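You operate a simulated robot arm through the tools that you are given. There is no shell and no other tool.

Carry out the task below with a simulated robot arm. There is one attempt and no reset: what you move stays moved.

JOB
Put things in order on the steel counter by the glass door. At the end: the beige brush stands where the silver shaker stood; the silver shaker stands where the clear bottle stood; the clear bottle is in the black bowl; the brown tin from the steel counter by the glass door is on the blue coaster; whatever was shut is shut again. Leave all else as you found it, and nothing knocked over. Set down upright: brown tin.

It is judged by the outcome, as a careful person would: the job done as asked, and still so three seconds after it is handed in. It fails if anything else is knocked over, pushed out of place, dropped, spilled or broken.

ROBOT AND FRAMES
A 6-joint arm with a two-finger gripper, fixed in place. Base frame: the origin is at the foot of the arm, x ahead of it, y to its left, z up; the work surface is at about z = 0. Readings come in cm, rad, newtons and seconds.
With the tool pointing down near the work surface it reaches from about 18 to 48 cm from the base axis. Its first joint turns from -1.152 to 1.152 rad. Payload 1.76 kg.
The TCP is the grasp point between the finger pads, 2.9 cm short of the fingertips. In the tool frame z runs along the fingers and y along their closing line. Largest opening 8.2 cm; the body of the gripper starts 5.8 cm behind the TCP.
Orientation is that of the tool frame in the base frame, as [roll, pitch, yaw] about the fixed x, y, z axes, in that order (R = Rz(yaw) Ry(pitch) Rx(roll)). With the fingers straight down and closing along the base's y, the tool's x points along the base's -x, its y along +y and its z along -z.

CONTROLS
- The arm moves only by the tool drive_tool. Its arguments are lists of equal length, an entry for each row: "delta_pos": the shift along the tool's x, y, z in units of 500 mm (1.0 is 500 mm), a list of three; "delta_rot": the turn, a rotation vector about the tool's x, y, z in units of 90 degrees (1.0 is 90 degrees), a list of three. In form: {"delta_pos": [[x, y, z], ...], "delta_rot": [[wx, wy, wz], ...]}. A call has 1 to 20 rows; each row is the pose to reach, as a shift and turn from the pose commanded when the call began, along the tool's axes at that moment. "claw" is the closure in counts, from 0 (fully open) to 255 (shut), set as the call begins (left out, the last holds). A call with a number of a shift or a turn outside -1 to 1 is refused whole. A row lasts 0.2 s, in which the tool goes at most 5 cm and 0.15 rad; a call with a longer step from one row to the next is refused whole, and so is a gripper value outside its range. Where a pose cannot be reached the arm comes as near as it can. A force on the tool above 40 N (or 10 N above the force at the start of the call, whichever is more), or a blocked arm, ends the call early, and 0.2 s more pass. Each finger halts on what it meets, pressing with about 22 N; the grip force reading is that of the motor and also rises with nothing between the fingers. The clock runs only during rows and for 0.2 s after the last one: add rows that repeat a pose to give the fingers time. It gives the time, the measured TCP pose, the force on the tool (base axes), the opening and the grip force at its end, in the units of the frame above (readings bear some noise), with the torque about the TCP (base axes, N m) and any sound that the robot's microphone picked up.
- Cameras (640 x 400 px; columns grow to the right, rows downward): "scene" is fixed at [6.17, 33.79, 42.16]; the picture's right is [-0.71, -0.70, 0.00], its down [-0.42, 0.43, -0.80] and it looks along [0.56, -0.57, -0.60] (base axes); focal length 214 px, centre (320, 200). "wrist" rides on the gripper at [7.9, 0.4, -8.9] in the tool frame; the picture's right is [-0.05, 1.00, 0.00], its down [-0.71, -0.04, -0.71] and it looks along [-0.71, -0.04, 0.71] (tool axes); focal length 256 px, centre (320, 200). There is no depth. A picture from a camera that has moved, and an enlarged one, comes with that camera's place and axes in the base frame and with its lens.
- get_image(camera): a new picture of that camera. No time passes.
- inspect(camera, box): a new picture of the part [left, top, right, bottom] of that camera's present view, enlarged. No time passes.
- close_job(): hands the job in; it is judged then, once.

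Places have to be worked out from the pictures, the camera data and where the tool is seen. Open the gripper and draw the arm clear of the work before you hand the job in, unless the task says otherwise.

The tools are called after ">>>" by a JSON object that holds its "op" and its "data". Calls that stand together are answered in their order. drive_tool: Moves the arm, as the interface text tells. Its arguments: {"type":"object","properties":{"delta_pos":{"type":"array","items":{"type":"array","items":{"type":"number"}}},"delta_rot":{"type":"array","items":{"type":"array","items":{"type":"number"}}},"claw":{"type":"number"}},"required":["delta_pos","delta_rot"]} The other tools are called the same way: get_image (camera) takes a picture; inspect (camera, box) takes an enlarged picture of a part of a camera's view; close_job () hands the job in.

At the start:

```text
time_s: 0.0
tool_pos: [24.04, -2.98, 32.57]
tool_rot: [-3.141, 0.003, 3.141]
wrist_force: [0.0, 0.6, 0.1]
ft_torque: [0.01, 0.0, 0.02]
grip_width: 8.2
grip_force: 0.0
```

scene: 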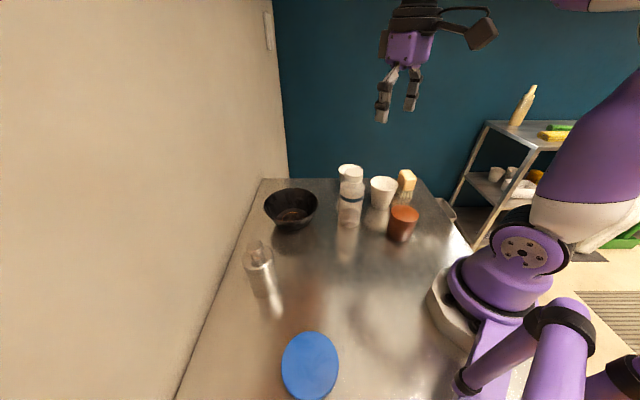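
wrist: 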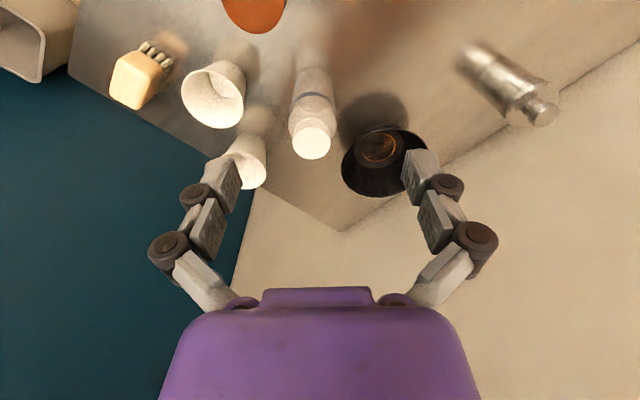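

I start by looking closer at the counter in both cameras to identify the objects.

>>> {"op": "inspect", "data": {"camera": "scene", "box": [240, 150, 480, 300]}}

>>> {"op": "inspect", "data": {"camera": "wrist", "box": [60, 0, 620, 240]}}

>>> {"op": "inspect", "data": {"camera": "scene", "box": [420, 60, 640, 260]}}

```text
2.67 times, centred on (360, 225) of scene
camera zoom: at [6.17, 33.79, 42.16], right [-0.71, -0.7, 0.0], down [-0.42, 0.43, -0.8], along [0.56, -0.57, -0.6], focal length 572 px, centre (213, 133)
```

zoom: 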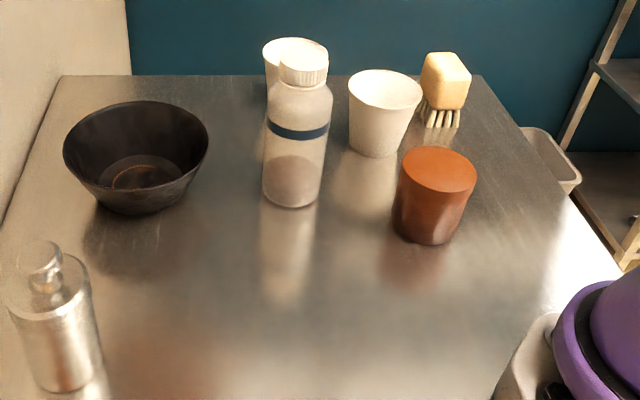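

```text
1.14 times, centred on (340, 120) of wrist
camera zoom: at [16.16, -2.5, 41.4], right [0.05, 1.0, 0.0], down [0.71, -0.04, 0.71], along [0.71, -0.04, -0.71], focal length 293 px, centre (297, 291)
```

zoom: 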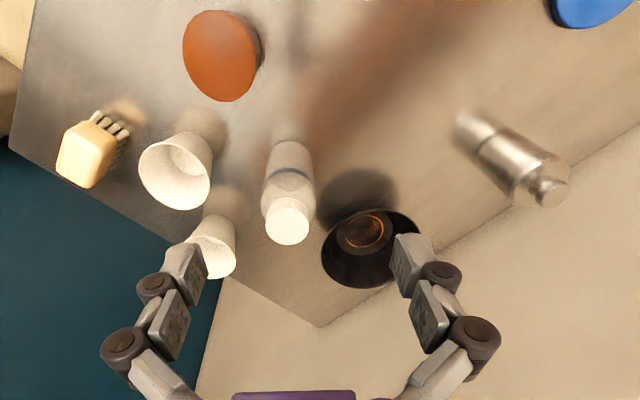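

```text
2.00 times, centred on (530, 160) of scene
camera zoom: at [6.17, 33.79, 42.16], right [-0.71, -0.7, 0.0], down [-0.42, 0.43, -0.8], along [0.56, -0.57, -0.6], focal length 429 px, centre (-100, 280)
```

zoom: 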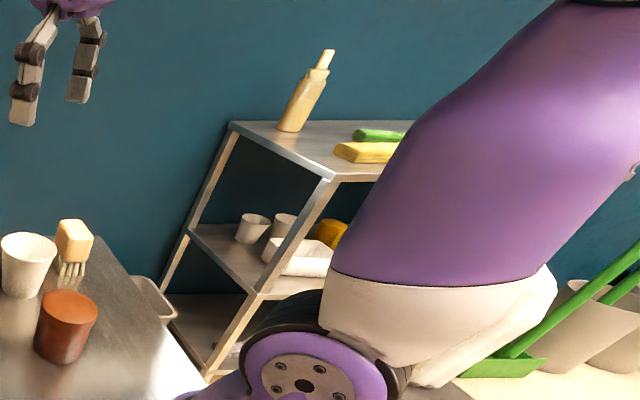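

The scene shows bowl near (44, 7), bottle near (32, -4.6), shaker near (31.5, 24), coaster near (15.5, 26.6), brown tin near (19, -10), brush near (27, -28). I move the arm high and to the left to view the shaker and coaster with the wrist camera.

>>> {"op": "drive_tool", "data": {"delta_pos": [[0.007, 0.07, 0.015], [0.013, 0.14, 0.03], [0.02, 0.21, 0.045], [0.027, 0.28, 0.06], [0.033, 0.35, 0.075], [0.04, 0.42, 0.09], [0.04, 0.42, 0.09]], "delta_rot": [[0, 0, 0], [0, 0, 0], [0, 0, 0], [0, 0, 0], [0, 0, 0], [0, 0, 0], [0, 0, 0]], "claw": 0}}

>>> {"op": "get_image", "data": {"camera": "wrist"}}

>>> {"op": "get_image", "data": {"camera": "scene"}}

```text
time_s: 1.6
tool_pos: [21.95, 18.16, 28.07]
tool_rot: [-3.141, 0.002, 3.141]
wrist_force: [0.7, -0.1, -0.1]
ft_torque: [-0.05, 0.03, 0.01]
grip_width: 8.19
grip_force: 0.1
```

```text
taken
camera wrist: at [14.13, 18.63, 36.93], right [0.05, 1.0, 0.0], down [0.71, -0.04, 0.71], along [0.71, -0.04, -0.71], focal length 256 px, centre (320, 200)
```

wrist: 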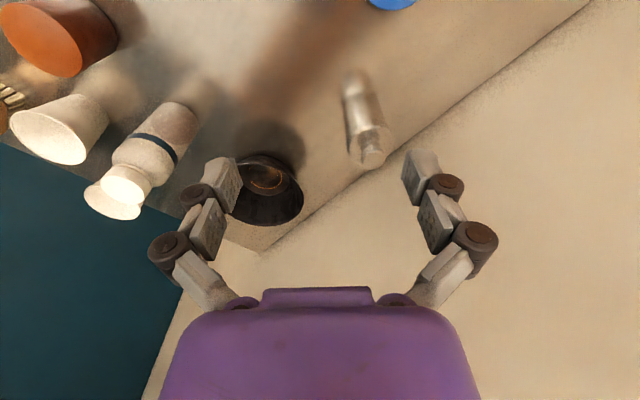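

```text
taken
```

scene: 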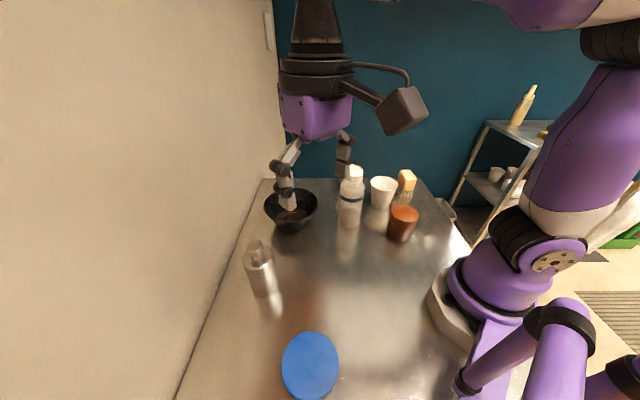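

I zoom in on the shaker in both cameras to find its base and height.

>>> {"op": "inspect", "data": {"camera": "wrist", "box": [300, 40, 460, 140]}}

>>> {"op": "inspect", "data": {"camera": "scene", "box": [200, 225, 360, 325]}}

>>> {"op": "inspect", "data": {"camera": "scene", "box": [230, 300, 390, 400]}}

>>> {"op": "inspect", "data": {"camera": "scene", "box": [320, 155, 448, 235]}}

```text
4.00 times, centred on (380, 90) of wrist
camera zoom: at [14.13, 18.63, 36.93], right [0.05, 1.0, 0.0], down [0.71, -0.04, 0.71], along [0.71, -0.04, -0.71], focal length 1024 px, centre (80, 640)
```

zoom: 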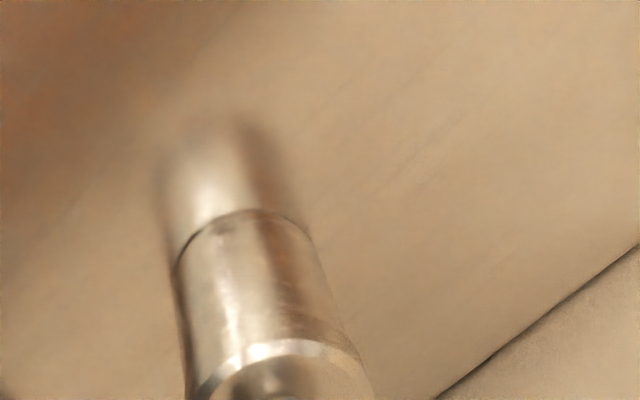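

```text
4.00 times, centred on (280, 275) of scene
camera zoom: at [6.17, 33.8, 42.16], right [-0.71, -0.7, 0.0], down [-0.42, 0.43, -0.8], along [0.56, -0.57, -0.6], focal length 858 px, centre (480, -100)
```

zoom: 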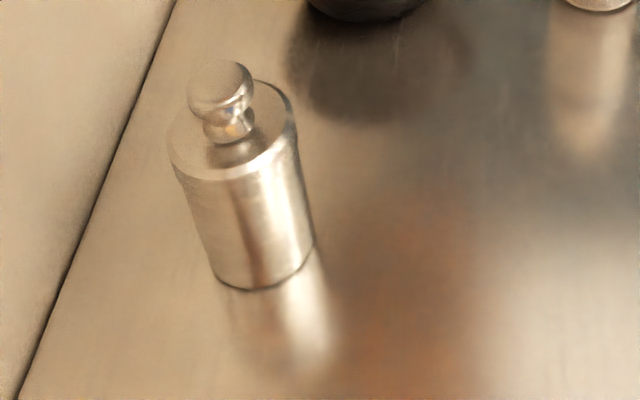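

```text
4.00 times, centred on (310, 350) of scene
camera zoom: at [6.17, 33.8, 42.16], right [-0.71, -0.7, 0.0], down [-0.42, 0.43, -0.8], along [0.56, -0.57, -0.6], focal length 858 px, centre (360, -400)
```

zoom: 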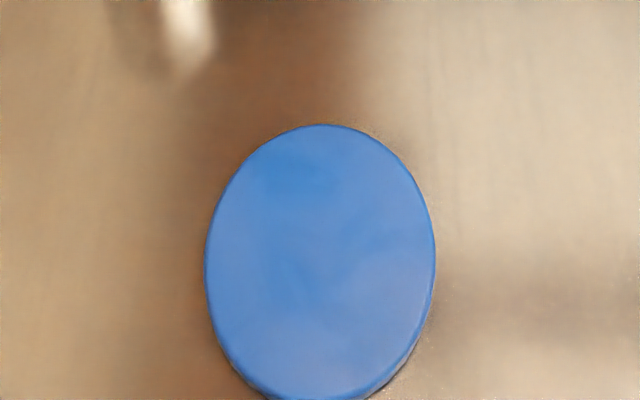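

```text
5.00 times, centred on (384, 195) of scene
camera zoom: at [6.17, 33.8, 42.16], right [-0.71, -0.7, 0.0], down [-0.42, 0.43, -0.8], along [0.56, -0.57, -0.6], focal length 1072 px, centre (0, 225)
```

zoom: 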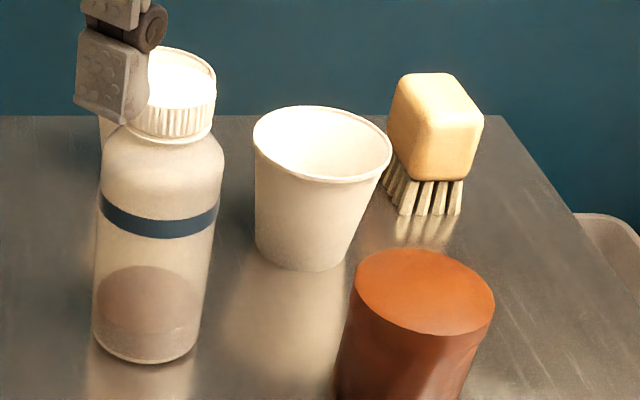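

The shaker is at about (31.4, 24.0), 5.7 cm across, body to z≈10.4 and knob top ≈13.8; the coaster centre is about (15.5, 26.6). I next go above the bottle, staying high, to refine the bottle and bowl positions.

>>> {"op": "drive_tool", "data": {"delta_pos": [[-0.0268, -0.0758, 0.0069], [-0.0537, -0.1517, 0.0138], [-0.0805, -0.2275, 0.0207], [-0.1073, -0.3033, 0.0276], [-0.1342, -0.3792, 0.0345], [-0.161, -0.455, 0.0414], [-0.161, -0.455, 0.0414]], "delta_rot": [[0, 0, 0], [0, 0, 0], [0, 0, 0], [0, 0, 0], [0, 0, 0], [0, 0, 0], [0, 0, 0]]}}

>>> {"op": "get_image", "data": {"camera": "wrist"}}

>>> {"op": "inspect", "data": {"camera": "wrist", "box": [240, 20, 400, 120]}}

>>> {"op": "inspect", "data": {"camera": "wrist", "box": [320, 80, 480, 180]}}

```text
time_s: 3.2
tool_pos: [30.21, -4.75, 25.99]
tool_rot: [-3.141, 0.001, -3.141]
wrist_force: [-0.4, 0.2, 0.0]
ft_torque: [0.0, 0.02, -0.01]
grip_width: 8.18
grip_force: 0.0
```

```text
taken
camera wrist: at [22.33, -4.3, 34.79], right [0.05, 1.0, 0.0], down [0.71, -0.04, 0.71], along [0.71, -0.04, -0.71], focal length 256 px, centre (320, 200)
```

wrist: 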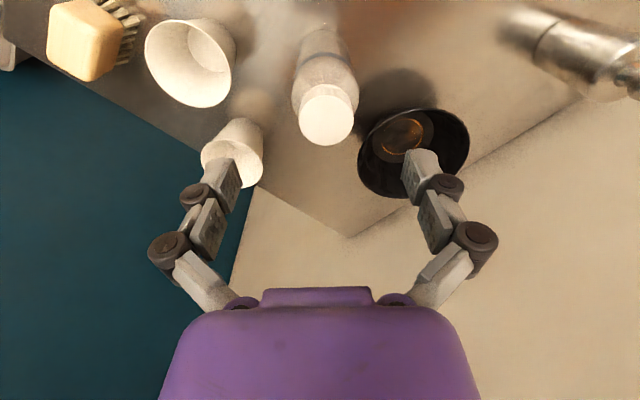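

```text
4.00 times, centred on (320, 70) of wrist
camera zoom: at [22.33, -4.3, 34.79], right [0.05, 1.0, 0.0], down [0.71, -0.04, 0.71], along [0.71, -0.04, -0.71], focal length 1024 px, centre (320, 720)
```

zoom: 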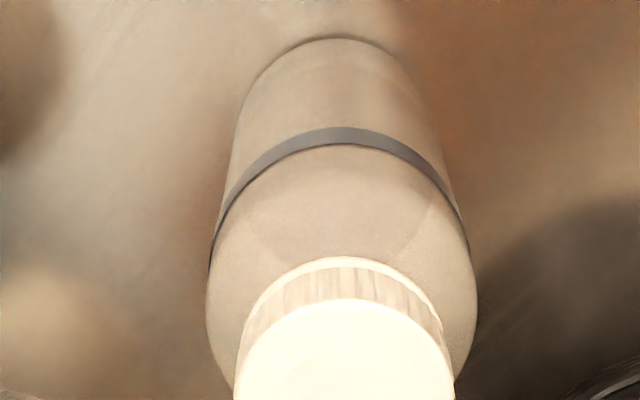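

```text
4.00 times, centred on (400, 130) of wrist
camera zoom: at [22.33, -4.3, 34.79], right [0.05, 1.0, 0.0], down [0.71, -0.04, 0.71], along [0.71, -0.04, -0.71], focal length 1024 px, centre (0, 480)
```

zoom: 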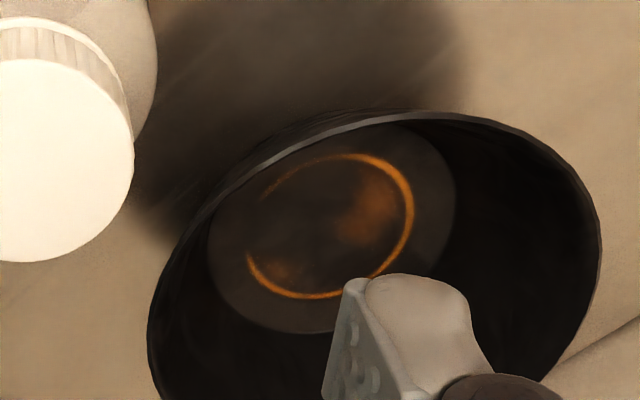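

The bottle is about 6.3 cm wide at (32.3, -4.45), cap top ≈17, body straight to z≈11.8; the bowl is centred near (43.9, 7.2) with a flat floor about 9 cm wide and rim about 7 cm high. I center over the bottle and descend partway to check alignment.

>>> {"op": "drive_tool", "data": {"delta_pos": [[-0.021, 0.003, 0.0], [-0.042, 0.006, 0.0], [-0.042, 0.006, 0.06], [-0.042, 0.006, 0.12], [-0.042, 0.006, 0.14], [-0.042, 0.006, 0.14]], "delta_rot": [[0, 0, 0], [0, 0, 0], [0, 0, 0], [0, 0, 0], [0, 0, 0], [0, 0, 0]]}}

>>> {"op": "get_image", "data": {"camera": "wrist"}}

>>> {"op": "inspect", "data": {"camera": "scene", "box": [272, 110, 432, 240]}}

```text
time_s: 4.6
tool_pos: [32.26, -4.42, 19.02]
tool_rot: [-3.14, 0.001, 3.141]
wrist_force: [0.4, -0.1, -0.5]
ft_torque: [0.0, 0.01, 0.0]
grip_width: 8.19
grip_force: 0.1
```

```text
taken
camera wrist: at [24.29, -3.94, 27.83], right [0.05, 1.0, 0.0], down [0.71, -0.04, 0.71], along [0.71, -0.04, -0.71], focal length 256 px, centre (320, 200)
```

wrist: 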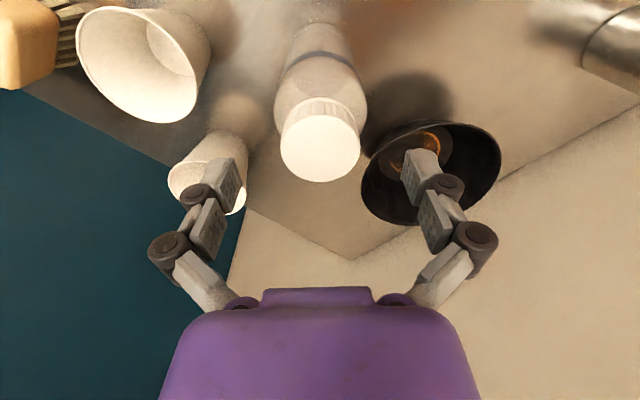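

```text
3.08 times, centred on (352, 175) of scene
camera zoom: at [6.17, 33.79, 42.16], right [-0.71, -0.7, 0.0], down [-0.42, 0.43, -0.8], along [0.56, -0.57, -0.6], focal length 660 px, centre (222, 277)
```

zoom: 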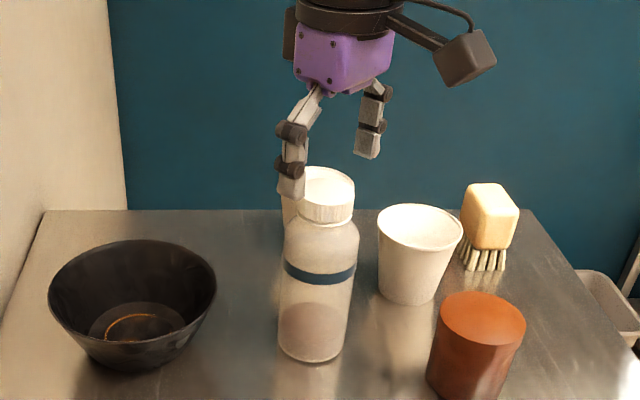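

The cap sits centred between the fingers (pixel u≈320). I descend the remaining 6.6 cm to TCP z≈12.4, with fingertips around the upper body of the bottle.

>>> {"op": "drive_tool", "data": {"delta_pos": [[0.003, 0.0, 0.05], [0.003, 0.0, 0.1], [0.003, 0.0, 0.132], [0.003, 0.0, 0.132]], "delta_rot": [[0, 0, 0], [0, 0, 0], [0, 0, 0], [0, 0, 0]]}}

>>> {"op": "get_image", "data": {"camera": "wrist"}}

>>> {"op": "inspect", "data": {"camera": "scene", "box": [272, 130, 432, 240]}}

```text
time_s: 5.6
tool_pos: [32.07, -4.38, 12.48]
tool_rot: [-3.141, 0.002, -3.14]
wrist_force: [0.1, -1.2, -0.5]
ft_torque: [0.02, 0.01, -0.01]
grip_width: 8.19
grip_force: 0.0
```

```text
taken
camera wrist: at [24.12, -4.02, 21.32], right [0.05, 1.0, 0.0], down [0.71, -0.04, 0.71], along [0.71, -0.04, -0.71], focal length 256 px, centre (320, 200)
```

wrist: 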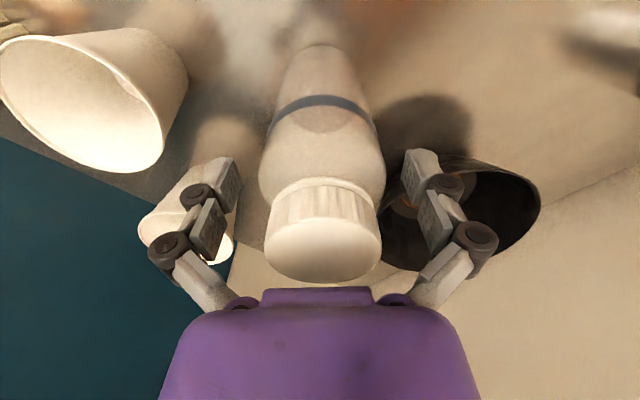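

```text
3.64 times, centred on (352, 185) of scene
camera zoom: at [6.17, 33.79, 42.16], right [-0.71, -0.7, 0.0], down [-0.42, 0.43, -0.8], along [0.56, -0.57, -0.6], focal length 780 px, centre (204, 254)
```

zoom: 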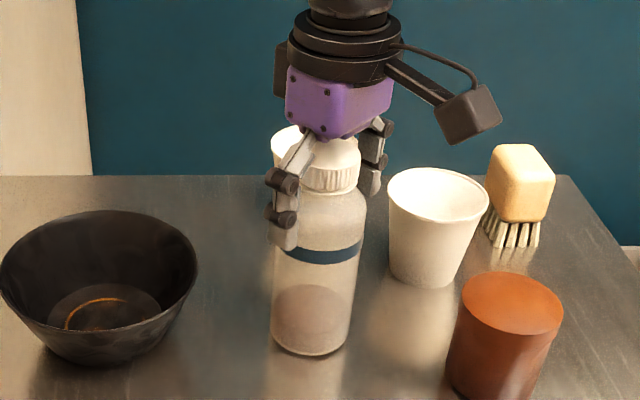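

Fingertips straddle the bottle just at the blue band, palm clear of the cap. I close in two stages to grip it gently.

>>> {"op": "drive_tool", "data": {"delta_pos": [[0, 0, 0], [0, 0, 0]], "delta_rot": [[0, 0, 0], [0, 0, 0]], "claw": 42}}

>>> {"op": "drive_tool", "data": {"delta_pos": [[0, 0, 0], [0, 0, 0], [0, 0, 0]], "delta_rot": [[0, 0, 0], [0, 0, 0], [0, 0, 0]], "claw": 90}}

```text
time_s: 6.2
tool_pos: [32.1, -4.46, 12.42]
tool_rot: [-3.141, 0.001, 3.141]
wrist_force: [0.3, -0.3, 0.0]
ft_torque: [0.06, 0.03, 0.01]
grip_width: 6.83
grip_force: 0.0
```

```text
time_s: 7.0
tool_pos: [32.02, -4.56, 12.47]
tool_rot: [3.141, 0.002, -3.14]
wrist_force: [0.0, 0.8, 5.4]
ft_torque: [0.06, -0.1, 0.03]
grip_width: 6.05
grip_force: 21.7
```

The bottle is gripped (6.05 cm, 21.7 N). I lift it slightly and check that it comes up cleanly.

>>> {"op": "drive_tool", "data": {"delta_pos": [[0, 0, -0.01], [0, 0, -0.02], [0, 0, -0.03], [0, 0, -0.03]], "delta_rot": [[0, 0, 0], [0, 0, 0], [0, 0, 0], [0, 0, 0]], "claw": 130}}

>>> {"op": "inspect", "data": {"camera": "scene", "box": [272, 130, 432, 240]}}

>>> {"op": "get_image", "data": {"camera": "wrist"}}

```text
time_s: 8.0
tool_pos: [32.01, -4.42, 13.91]
tool_rot: [-3.141, -0.002, 3.142]
wrist_force: [-1.3, -0.4, -1.4]
ft_torque: [0.01, -0.01, 0.02]
grip_width: 6.06
grip_force: 22.3
```

```text
3.64 times, centred on (352, 185) of scene
camera zoom: at [6.17, 33.79, 42.16], right [-0.71, -0.7, 0.0], down [-0.42, 0.43, -0.8], along [0.56, -0.57, -0.6], focal length 780 px, centre (204, 254)
```

zoom: 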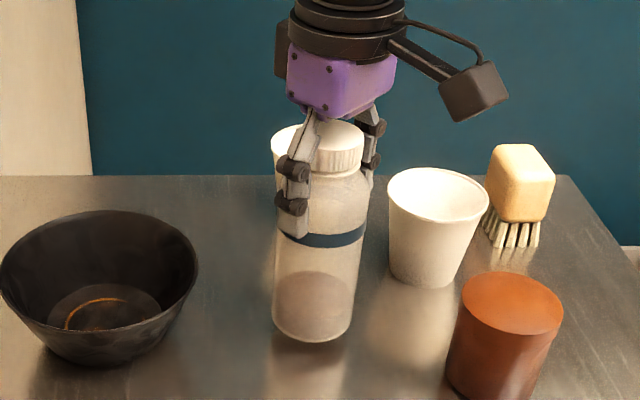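

```text
taken
camera wrist: at [24.1, -3.97, 22.76], right [0.05, 1.0, 0.0], down [0.71, -0.04, 0.71], along [0.71, -0.04, -0.71], focal length 256 px, centre (320, 200)
```

wrist: 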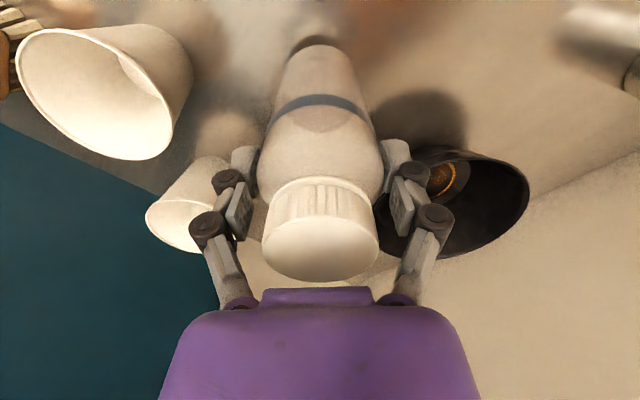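

The bottle hangs upright, about 1.5 cm up and light. I raise it to clear the bowl's rim (bottom ≈ 11 cm) and carry it over the bowl.

>>> {"op": "drive_tool", "data": {"delta_pos": [[0, 0, -0.05], [0, 0, -0.1], [0, 0, -0.15], [0, 0, -0.19], [-0.03, 0.03, -0.2], [-0.07, 0.07, -0.2], [-0.115, 0.113, -0.2], [-0.16, 0.157, -0.2], [-0.2, 0.197, -0.2], [-0.225, 0.222, -0.2], [-0.236, 0.233, -0.2], [-0.236, 0.233, -0.2]], "delta_rot": [[0, 0, 0], [0, 0, 0], [0, 0, 0], [0, 0, 0], [0, 0, 0], [0, 0, 0], [0, 0, 0], [0, 0, 0], [0, 0, 0], [0, 0, 0], [0, 0, 0], [0, 0, 0]]}}

>>> {"op": "get_image", "data": {"camera": "wrist"}}

>>> {"op": "inspect", "data": {"camera": "scene", "box": [220, 90, 380, 240]}}

```text
time_s: 10.6
tool_pos: [42.55, 7.01, 23.03]
tool_rot: [-3.141, -0.001, -3.142]
wrist_force: [-0.7, -0.1, -2.0]
ft_torque: [-0.03, -0.02, 0.0]
grip_width: 6.06
grip_force: 22.1
out of reach, approached as far as the arm can: row 10, 11, 12
```

```text
taken
camera wrist: at [34.57, 7.52, 31.95], right [0.05, 1.0, 0.0], down [0.71, -0.04, 0.71], along [0.71, -0.04, -0.71], focal length 256 px, centre (320, 200)
```

wrist: 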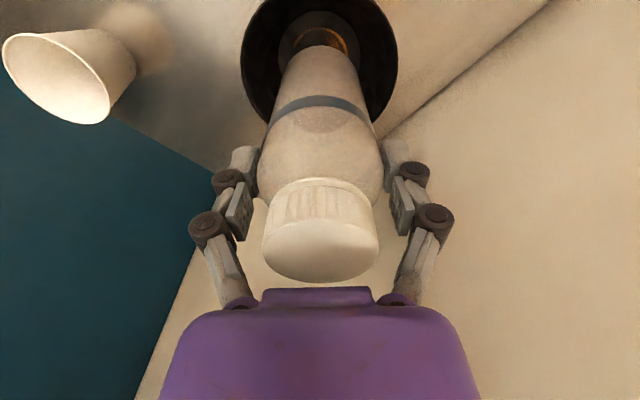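

```text
2.67 times, centred on (300, 165) of scene
camera zoom: at [6.17, 33.79, 42.16], right [-0.71, -0.7, 0.0], down [-0.42, 0.43, -0.8], along [0.56, -0.57, -0.6], focal length 572 px, centre (373, 293)
```

zoom: 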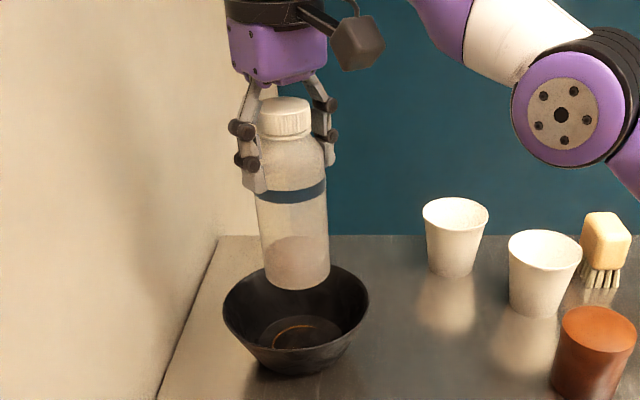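

The arm came up just short at that height (42.55, 7.0, 23.0), still upright. I zoom on the bowl in both views to pin its centre before lowering.

>>> {"op": "inspect", "data": {"camera": "scene", "box": [250, 180, 340, 236]}}

>>> {"op": "inspect", "data": {"camera": "wrist", "box": [220, 0, 420, 125]}}

```text
7.11 times, centred on (295, 208) of scene
camera zoom: at [6.17, 33.79, 42.16], right [-0.71, -0.7, 0.0], down [-0.42, 0.43, -0.8], along [0.56, -0.57, -0.6], focal length 1525 px, centre (498, 143)
```

zoom: 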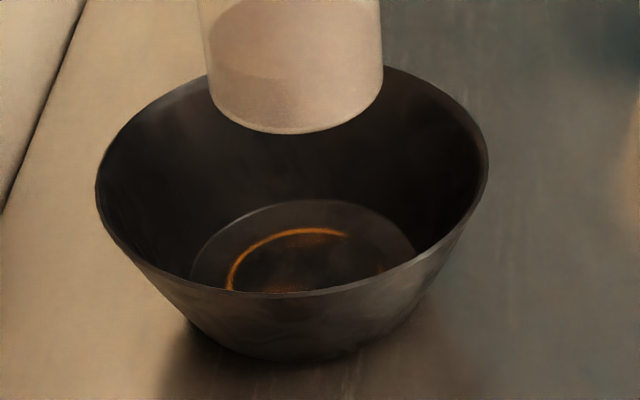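

```text
3.20 times, centred on (320, 62) of wrist
camera zoom: at [34.57, 7.52, 31.95], right [0.05, 1.0, 0.0], down [0.71, -0.04, 0.71], along [0.71, -0.04, -0.71], focal length 819 px, centre (320, 640)
```

zoom: 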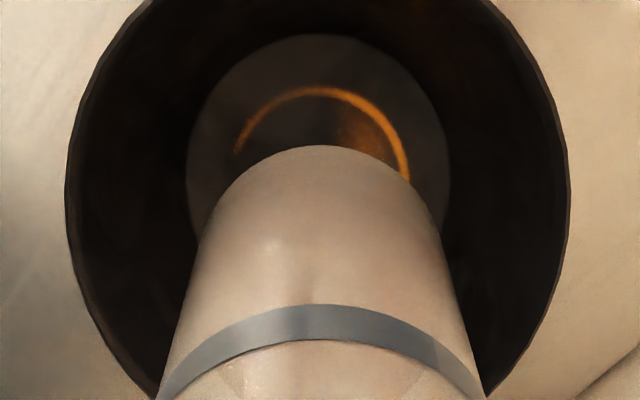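

The bowl centre reads about (43.9, 7.0) with a flat floor radius of ≈4.4 cm, giving more than 1 cm of slack for the bottle's base. I lower 4 cm first and see where the arm lands.

>>> {"op": "drive_tool", "data": {"delta_pos": [[0, 0, 0.04], [0, 0, 0.08], [0, 0, 0.08]], "delta_rot": [[0, 0, 0], [0, 0, 0], [0, 0, 0]]}}

```text
time_s: 11.4
tool_pos: [42.52, 7.0, 19.17]
tool_rot: [-3.141, 0.003, 3.141]
wrist_force: [0.4, -0.2, -0.2]
ft_torque: [-0.01, 0.02, -0.01]
grip_width: 5.86
grip_force: 22.0
```

Now at (42.5, 7.0, 19.2), but the opening dropped to 5.86 cm, so I check whether the bottle has slipped in the grip.

>>> {"op": "get_image", "data": {"camera": "wrist"}}

>>> {"op": "inspect", "data": {"camera": "scene", "box": [220, 110, 380, 240]}}

```text
taken
camera wrist: at [34.62, 7.54, 28.0], right [0.05, 1.0, 0.0], down [0.7, -0.04, 0.71], along [0.71, -0.04, -0.71], focal length 256 px, centre (320, 200)
```

wrist: 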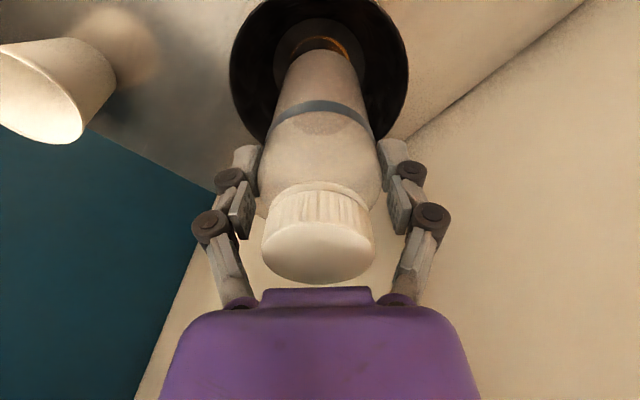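

```text
3.08 times, centred on (300, 175) of scene
camera zoom: at [6.17, 33.79, 42.16], right [-0.71, -0.7, 0.0], down [-0.42, 0.43, -0.8], along [0.56, -0.57, -0.6], focal length 660 px, centre (382, 277)
```

zoom: 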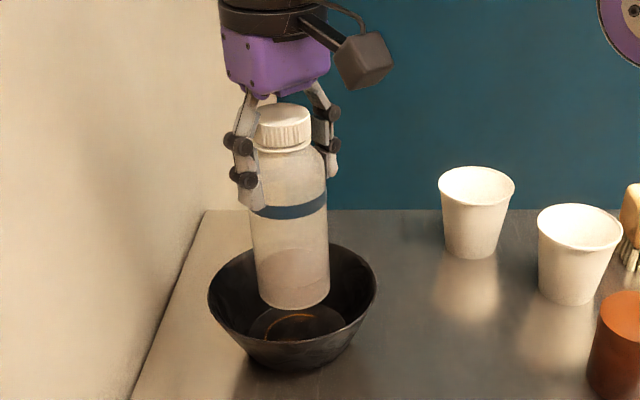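

I zoom in on the grip to compare the bottle's pose within the fingers.

>>> {"op": "inspect", "data": {"camera": "wrist", "box": [200, 30, 440, 300]}}

>>> {"op": "inspect", "data": {"camera": "scene", "box": [265, 130, 345, 225]}}

```text
1.48 times, centred on (320, 165) of wrist
camera zoom: at [34.62, 7.54, 28.0], right [0.05, 1.0, 0.0], down [0.7, -0.04, 0.71], along [0.71, -0.04, -0.71], focal length 379 px, centre (320, 252)
```

zoom: 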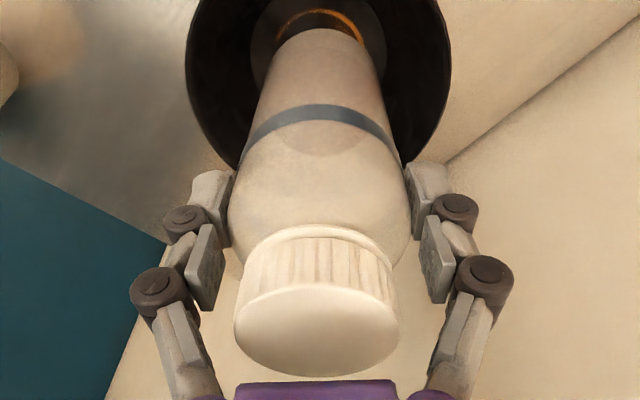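

```text
4.21 times, centred on (305, 178) of scene
camera zoom: at [6.17, 33.79, 42.16], right [-0.71, -0.7, 0.0], down [-0.42, 0.43, -0.8], along [0.56, -0.57, -0.6], focal length 903 px, centre (383, 295)
```

zoom: 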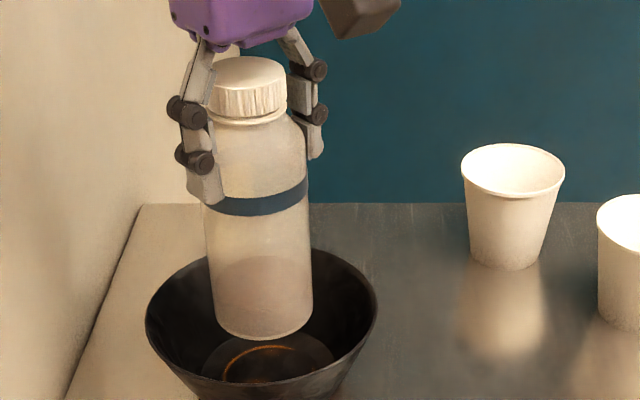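

The bottle is still essentially upright, perhaps slipped a few millimetres. I shift 1.3 cm forward to the bowl's centre while lowering another 4 cm.

>>> {"op": "drive_tool", "data": {"delta_pos": [[-0.01, 0, 0.02], [-0.02, 0, 0.04], [-0.026, 0, 0.06], [-0.026, 0, 0.08], [-0.026, 0, 0.08]], "delta_rot": [[0, 0, 0], [0, 0, 0], [0, 0, 0], [0, 0, 0], [0, 0, 0]]}}

>>> {"op": "get_image", "data": {"camera": "wrist"}}

>>> {"op": "inspect", "data": {"camera": "scene", "box": [245, 130, 345, 235]}}

```text
time_s: 12.6
tool_pos: [43.94, 7.09, 15.08]
tool_rot: [-3.142, 0.001, 3.141]
wrist_force: [0.0, 0.9, -1.7]
ft_torque: [-0.02, 0.0, -0.04]
grip_width: 5.83
grip_force: 21.8
```

```text
taken
camera wrist: at [36.0, 7.52, 23.91], right [0.05, 1.0, 0.0], down [0.71, -0.04, 0.71], along [0.71, -0.04, -0.71], focal length 256 px, centre (320, 200)
```

wrist: 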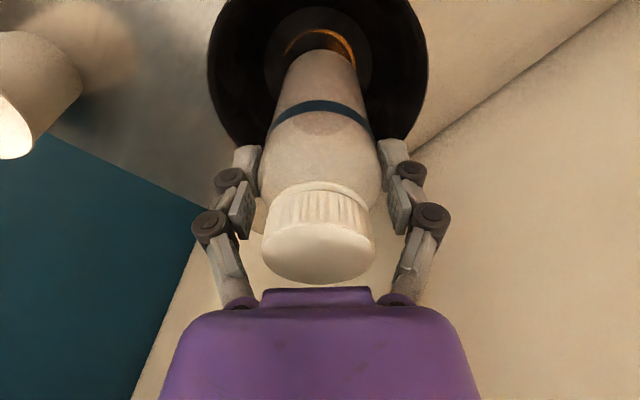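

```text
3.81 times, centred on (295, 182) of scene
camera zoom: at [6.17, 33.79, 42.16], right [-0.71, -0.7, 0.0], down [-0.42, 0.43, -0.8], along [0.56, -0.57, -0.6], focal length 817 px, centre (415, 267)
```

zoom: 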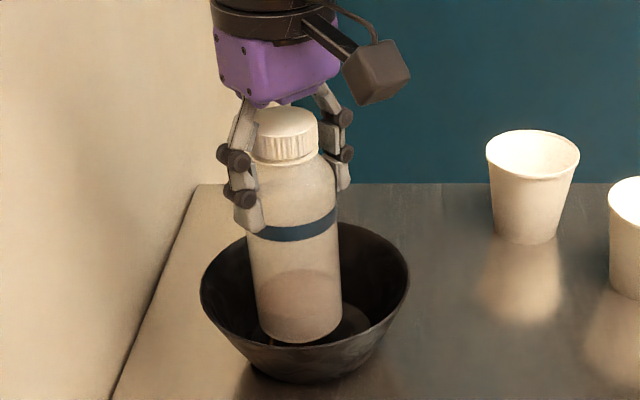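

The bottle has pivoted about 3° in the pads (base slightly forward). I tilt the tool by the same small angle about the closing axis to bring it upright, nudge 0.2 cm in y, and lower a bit more.

>>> {"op": "drive_tool", "data": {"delta_pos": [[0, -0.002, 0], [0, -0.004, 0.005], [0, -0.004, 0.015], [0, -0.004, 0.022], [0, -0.004, 0.022]], "delta_rot": [[0, 0.018, 0], [0, 0.035, 0], [0, 0.035, 0], [0, 0.035, 0], [0, 0.035, 0]]}}

>>> {"op": "inspect", "data": {"camera": "scene", "box": [245, 130, 345, 235]}}

>>> {"op": "get_image", "data": {"camera": "wrist"}}

```text
time_s: 13.8
tool_pos: [43.88, 6.85, 14.15]
tool_rot: [3.141, -0.054, -3.141]
wrist_force: [0.0, -0.9, -1.9]
ft_torque: [0.03, 0.05, 0.0]
grip_width: 5.87
grip_force: 21.7
```

```text
3.81 times, centred on (295, 182) of scene
camera zoom: at [6.17, 33.79, 42.16], right [-0.71, -0.7, 0.0], down [-0.42, 0.43, -0.8], along [0.56, -0.57, -0.6], focal length 817 px, centre (415, 267)
```

zoom: 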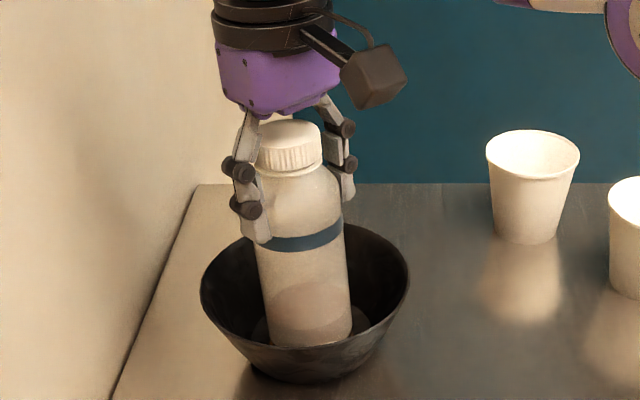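

```text
taken
camera wrist: at [36.43, 7.27, 23.39], right [0.05, 1.0, 0.0], down [0.74, -0.04, 0.67], along [0.67, -0.04, -0.74], focal length 256 px, centre (320, 200)
```

wrist: 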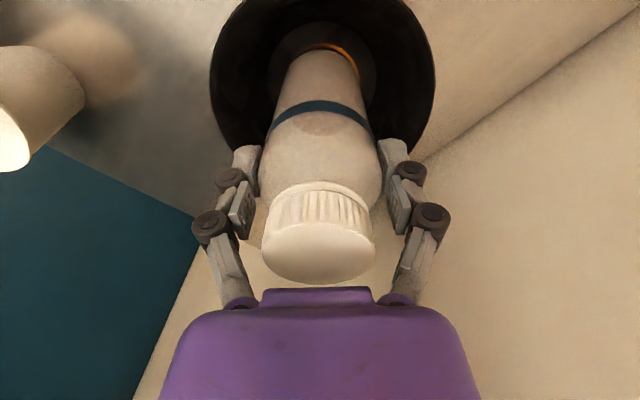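

The bottle is now vertical over the bowl floor, roughly 1 cm above it. I lower in small steps, watching the force.

>>> {"op": "drive_tool", "data": {"delta_pos": [[0, 0, 0.005], [0, 0, 0.01], [0, 0, 0.01]], "delta_rot": [[0, 0, 0], [0, 0, 0], [0, 0, 0]]}}

>>> {"op": "drive_tool", "data": {"delta_pos": [[0, 0, 0.004], [0, 0, 0.008], [0, 0, 0.008]], "delta_rot": [[0, 0, 0], [0, 0, 0], [0, 0, 0]]}}

```text
time_s: 14.6
tool_pos: [43.89, 7.0, 13.53]
tool_rot: [-3.141, -0.054, -3.141]
wrist_force: [-0.9, -0.5, 0.1]
ft_torque: [0.04, -0.03, -0.01]
grip_width: 5.86
grip_force: 21.7
```

```text
time_s: 15.4
tool_pos: [43.99, 6.81, 13.22]
tool_rot: [-3.142, -0.05, 3.141]
wrist_force: [-4.1, -1.5, 18.1]
ft_torque: [-0.3, -0.11, -0.06]
grip_width: 5.81
grip_force: 21.9
```

Contact registered (18 N). I ease up about 1.5 mm to relieve the pressure and look.

>>> {"op": "drive_tool", "data": {"delta_pos": [[0, 0, -0.002], [0, 0, -0.003]], "delta_rot": [[0, 0, 0], [0, 0, 0]]}}

>>> {"op": "inspect", "data": {"camera": "scene", "box": [245, 130, 345, 235]}}

>>> {"op": "inspect", "data": {"camera": "wrist", "box": [200, 0, 440, 150]}}

```text
time_s: 16.0
tool_pos: [43.84, 6.8, 13.32]
tool_rot: [-3.141, -0.054, -3.14]
wrist_force: [1.7, 1.1, 5.1]
ft_torque: [0.06, -0.45, 0.03]
grip_width: 5.79
grip_force: 22.7
```

```text
3.81 times, centred on (295, 182) of scene
camera zoom: at [6.17, 33.79, 42.16], right [-0.71, -0.7, 0.0], down [-0.42, 0.43, -0.8], along [0.56, -0.57, -0.6], focal length 817 px, centre (415, 267)
```

zoom: 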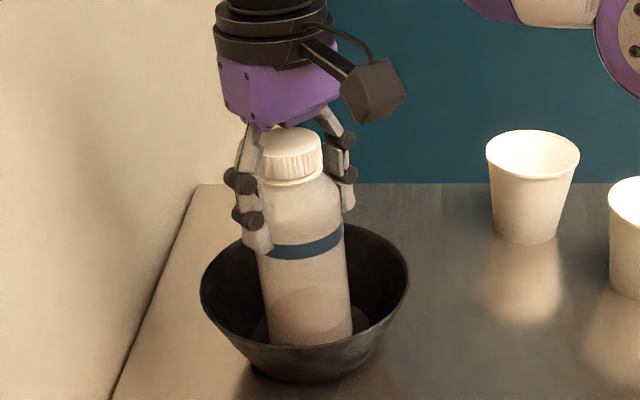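

```text
2.67 times, centred on (320, 75) of wrist
camera zoom: at [36.46, 7.26, 22.58], right [0.05, 1.0, 0.0], down [0.74, -0.04, 0.67], along [0.67, -0.04, -0.74], focal length 683 px, centre (320, 533)
```

zoom: 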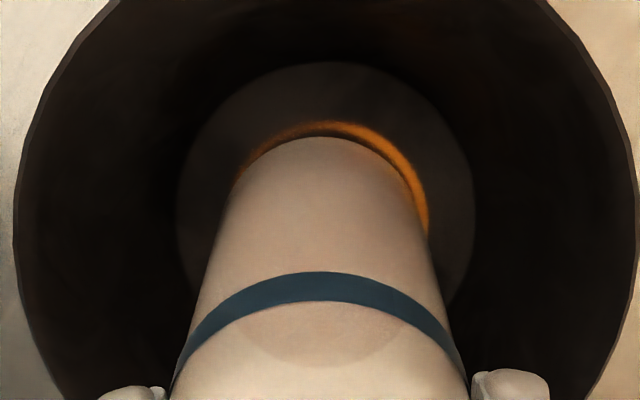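

The bottle is resting inside the bowl's floor, well centred. I release in two steps.

>>> {"op": "drive_tool", "data": {"delta_pos": [[0, 0, 0], [0, 0, 0]], "delta_rot": [[0, 0, 0], [0, 0, 0]], "claw": 45}}

>>> {"op": "drive_tool", "data": {"delta_pos": [[0, 0, 0], [0, 0, 0]], "delta_rot": [[0, 0, 0], [0, 0, 0]], "claw": 0}}

>>> {"op": "get_image", "data": {"camera": "wrist"}}

>>> {"op": "inspect", "data": {"camera": "scene", "box": [245, 130, 345, 235]}}

```text
time_s: 16.6
tool_pos: [43.87, 6.86, 13.3]
tool_rot: [3.141, -0.054, -3.141]
wrist_force: [-0.6, -0.7, 0.0]
ft_torque: [0.02, 0.03, 0.01]
grip_width: 6.74
grip_force: 0.0
```

```text
time_s: 17.2
tool_pos: [43.97, 6.8, 13.38]
tool_rot: [3.141, -0.054, -3.141]
wrist_force: [-1.0, -0.5, -0.3]
ft_torque: [0.01, 0.0, 0.0]
grip_width: 8.21
grip_force: 0.0
```

```text
taken
camera wrist: at [36.45, 7.26, 22.63], right [0.05, 1.0, 0.0], down [0.74, -0.04, 0.67], along [0.67, -0.04, -0.74], focal length 256 px, centre (320, 200)
```

wrist: 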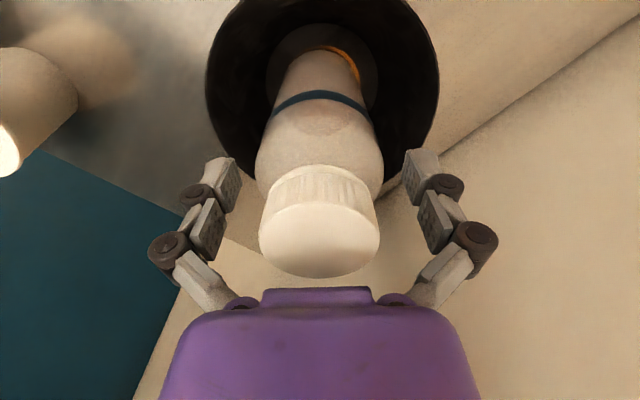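

```text
3.81 times, centred on (295, 182) of scene
camera zoom: at [6.17, 33.79, 42.16], right [-0.71, -0.7, 0.0], down [-0.42, 0.43, -0.8], along [0.56, -0.57, -0.6], focal length 817 px, centre (415, 267)
```

zoom: 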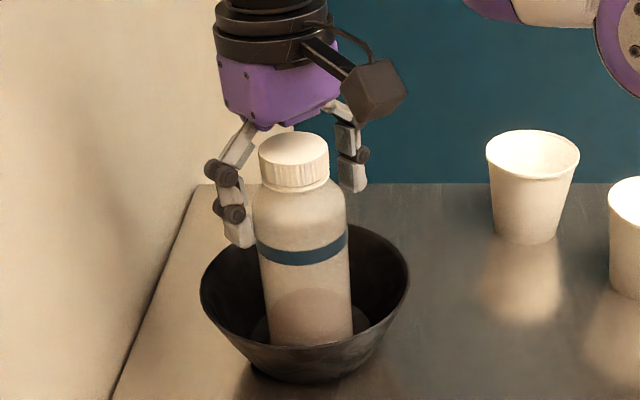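

The bottle stands upright in the bowl, released. I lift straight up with a slight pull-back and undo the small tilt.

>>> {"op": "drive_tool", "data": {"delta_pos": [[0.0, 0, -0.03], [0.002, 0, -0.07], [0.01, 0, -0.11], [0.03, 0, -0.15], [0.055, 0, -0.19], [0.08, 0, -0.214], [0.08, 0, -0.214]], "delta_rot": [[0, 0, 0], [0, 0, 0], [0, 0, 0], [0, -0.012, 0], [0, -0.024, 0], [0, -0.034, 0], [0, -0.034, 0]]}}

>>> {"op": "get_image", "data": {"camera": "scene"}}

>>> {"op": "get_image", "data": {"camera": "wrist"}}

```text
time_s: 18.8
tool_pos: [40.33, 6.77, 24.24]
tool_rot: [-3.141, 0.001, -3.141]
wrist_force: [1.1, -0.4, 0.1]
ft_torque: [0.0, -0.02, 0.05]
grip_width: 8.19
grip_force: 0.0
```

```text
taken
```

scene: 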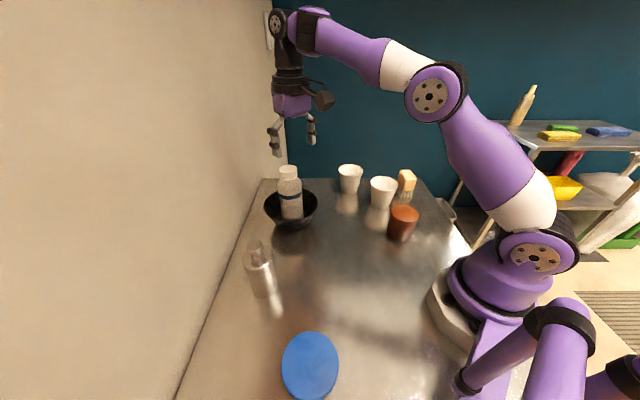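

```text
taken
camera wrist: at [32.47, 7.24, 33.1], right [0.05, 1.0, 0.0], down [0.71, -0.04, 0.71], along [0.71, -0.04, -0.71], focal length 256 px, centre (320, 200)
```

wrist: 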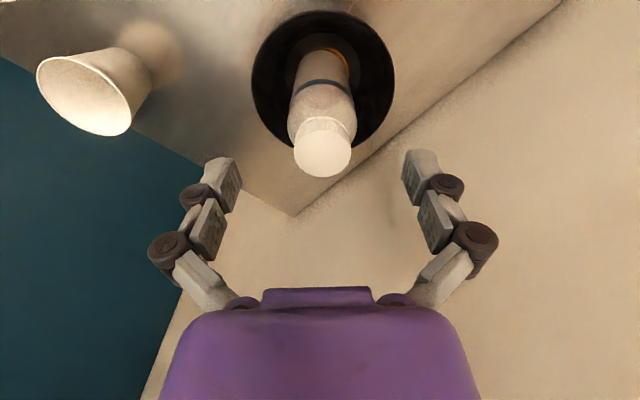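

The bottle stays put in the bowl. I travel over to the shaker at a safe height and check alignment.

>>> {"op": "drive_tool", "data": {"delta_pos": [[0.03, 0.055, 0.0], [0.065, 0.12, 0.0], [0.1, 0.19, 0.0], [0.135, 0.255, 0.0], [0.165, 0.31, 0.0], [0.1806, 0.3446, 0.0], [0.1806, 0.3446, 0.0]], "delta_rot": [[0, 0, 0], [0, 0, 0], [0, 0, 0], [0, 0, 0], [0, 0, 0], [0, 0, 0], [0, 0, 0]]}}

>>> {"op": "get_image", "data": {"camera": "wrist"}}

>>> {"op": "get_image", "data": {"camera": "scene"}}

```text
time_s: 20.4
tool_pos: [31.47, 24.32, 24.22]
tool_rot: [-3.142, 0.0, -3.142]
wrist_force: [0.7, -0.2, -1.0]
ft_torque: [0.01, 0.02, 0.01]
grip_width: 8.17
grip_force: 0.0
```

```text
taken
camera wrist: at [23.48, 24.69, 33.08], right [0.05, 1.0, 0.0], down [0.71, -0.04, 0.71], along [0.71, -0.04, -0.71], focal length 256 px, centre (320, 200)
```

wrist: 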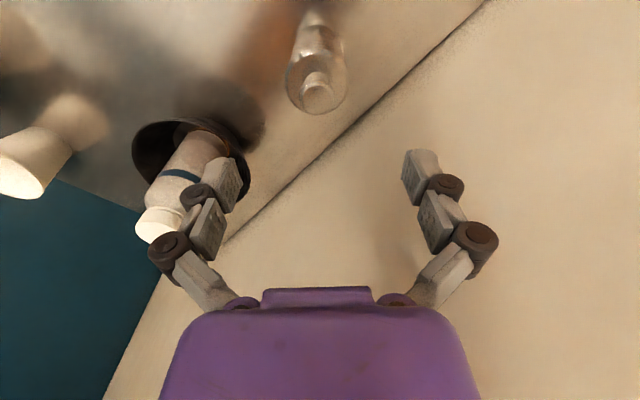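

```text
taken
```

scene: 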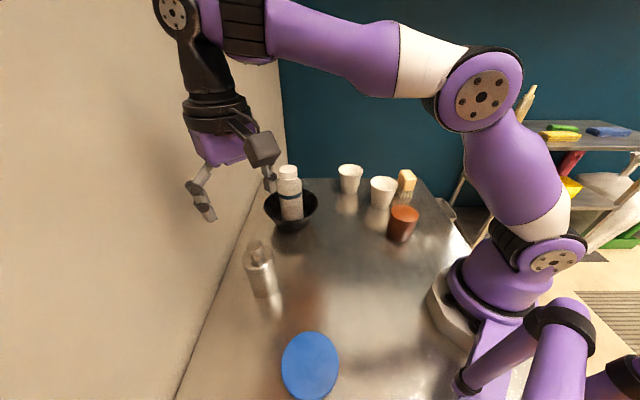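

The knob reads at about (31.4, 24.0), so I correct y by -0.3 cm and descend to z≈16 first.

>>> {"op": "drive_tool", "data": {"delta_pos": [[0.001, -0.006, 0.04], [0.001, -0.006, 0.09], [0.001, -0.006, 0.14], [0.001, -0.006, 0.16], [0.001, -0.006, 0.16]], "delta_rot": [[0, 0, 0], [0, 0, 0], [0, 0, 0], [0, 0, 0], [0, 0, 0]]}}

>>> {"op": "get_image", "data": {"camera": "wrist"}}

>>> {"op": "inspect", "data": {"camera": "scene", "box": [180, 180, 340, 310]}}

```text
time_s: 21.6
tool_pos: [31.41, 23.85, 16.28]
tool_rot: [3.141, 0.0, -3.139]
wrist_force: [-0.2, 0.1, -0.3]
ft_torque: [0.03, -0.01, -0.03]
grip_width: 8.18
grip_force: 0.1
```

```text
taken
camera wrist: at [23.51, 24.32, 25.16], right [0.05, 1.0, 0.0], down [0.71, -0.04, 0.71], along [0.71, -0.04, -0.71], focal length 256 px, centre (320, 200)
```

wrist: 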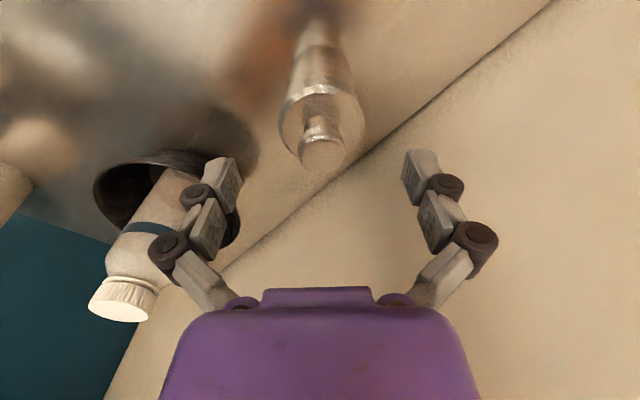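

```text
3.08 times, centred on (260, 245) of scene
camera zoom: at [6.17, 33.79, 42.16], right [-0.71, -0.7, 0.0], down [-0.42, 0.43, -0.8], along [0.56, -0.57, -0.6], focal length 660 px, centre (505, 62)
```

zoom: 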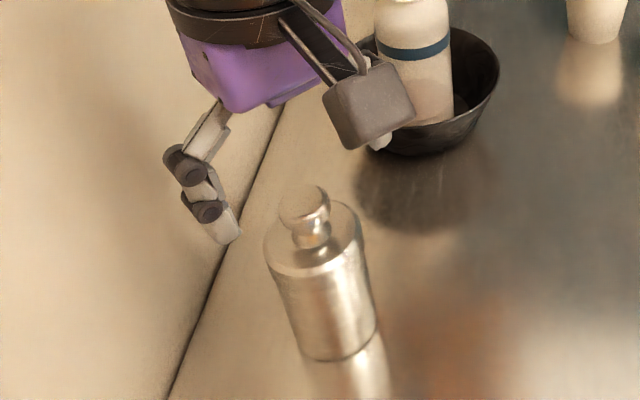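

The knob is centred between the fingers. I descend to TCP z≈9.2 around the shaker body.

>>> {"op": "drive_tool", "data": {"delta_pos": [[0, 0.002, 0.05], [0, 0.002, 0.1], [0, 0.002, 0.142], [0, 0.002, 0.142]], "delta_rot": [[0, 0, 0], [0, 0, 0], [0, 0, 0], [0, 0, 0]]}}

>>> {"op": "get_image", "data": {"camera": "wrist"}}

>>> {"op": "inspect", "data": {"camera": "scene", "box": [180, 180, 340, 310]}}

```text
time_s: 22.6
tool_pos: [31.29, 23.78, 9.01]
tool_rot: [-3.141, -0.002, -3.141]
wrist_force: [-0.6, 0.1, 0.8]
ft_torque: [-0.03, 0.04, 0.01]
grip_width: 8.18
grip_force: 0.1
```

```text
taken
camera wrist: at [23.45, 24.28, 17.97], right [0.05, 1.0, 0.0], down [0.71, -0.04, 0.71], along [0.71, -0.04, -0.71], focal length 256 px, centre (320, 200)
```

wrist: 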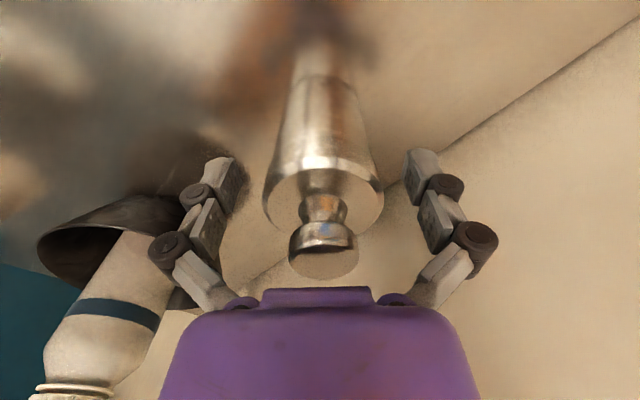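

```text
3.08 times, centred on (260, 245) of scene
camera zoom: at [6.17, 33.79, 42.16], right [-0.71, -0.7, 0.0], down [-0.42, 0.43, -0.8], along [0.56, -0.57, -0.6], focal length 660 px, centre (505, 62)
```

zoom: 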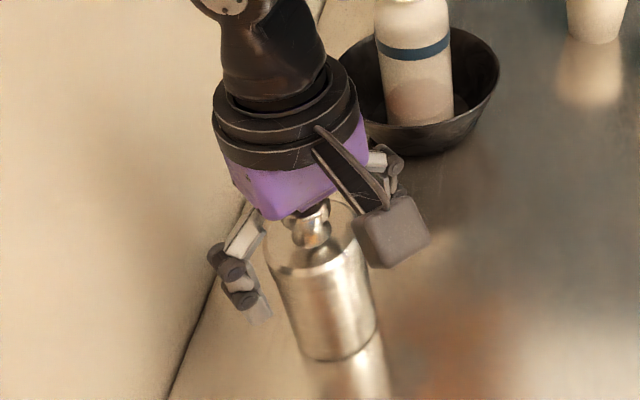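

The shaker is between the open fingers with the palm above the knob. I close in two stages.

>>> {"op": "drive_tool", "data": {"delta_pos": [[0, 0, 0], [0, 0, 0]], "delta_rot": [[0, 0, 0], [0, 0, 0]], "claw": 58}}

>>> {"op": "drive_tool", "data": {"delta_pos": [[0, 0, 0], [0, 0, 0], [0, 0, 0]], "delta_rot": [[0, 0, 0], [0, 0, 0], [0, 0, 0]], "claw": 110}}

```text
time_s: 23.2
tool_pos: [31.35, 23.86, 9.17]
tool_rot: [-3.14, 0.0, -3.141]
wrist_force: [0.0, 1.0, 0.7]
ft_torque: [-0.02, 0.01, -0.02]
grip_width: 6.35
grip_force: 0.9
```

```text
time_s: 24.0
tool_pos: [31.44, 24.04, 9.28]
tool_rot: [3.141, 0.001, -3.141]
wrist_force: [-1.1, 2.6, 11.2]
ft_torque: [0.0, -0.02, 0.01]
grip_width: 5.93
grip_force: 21.5
```

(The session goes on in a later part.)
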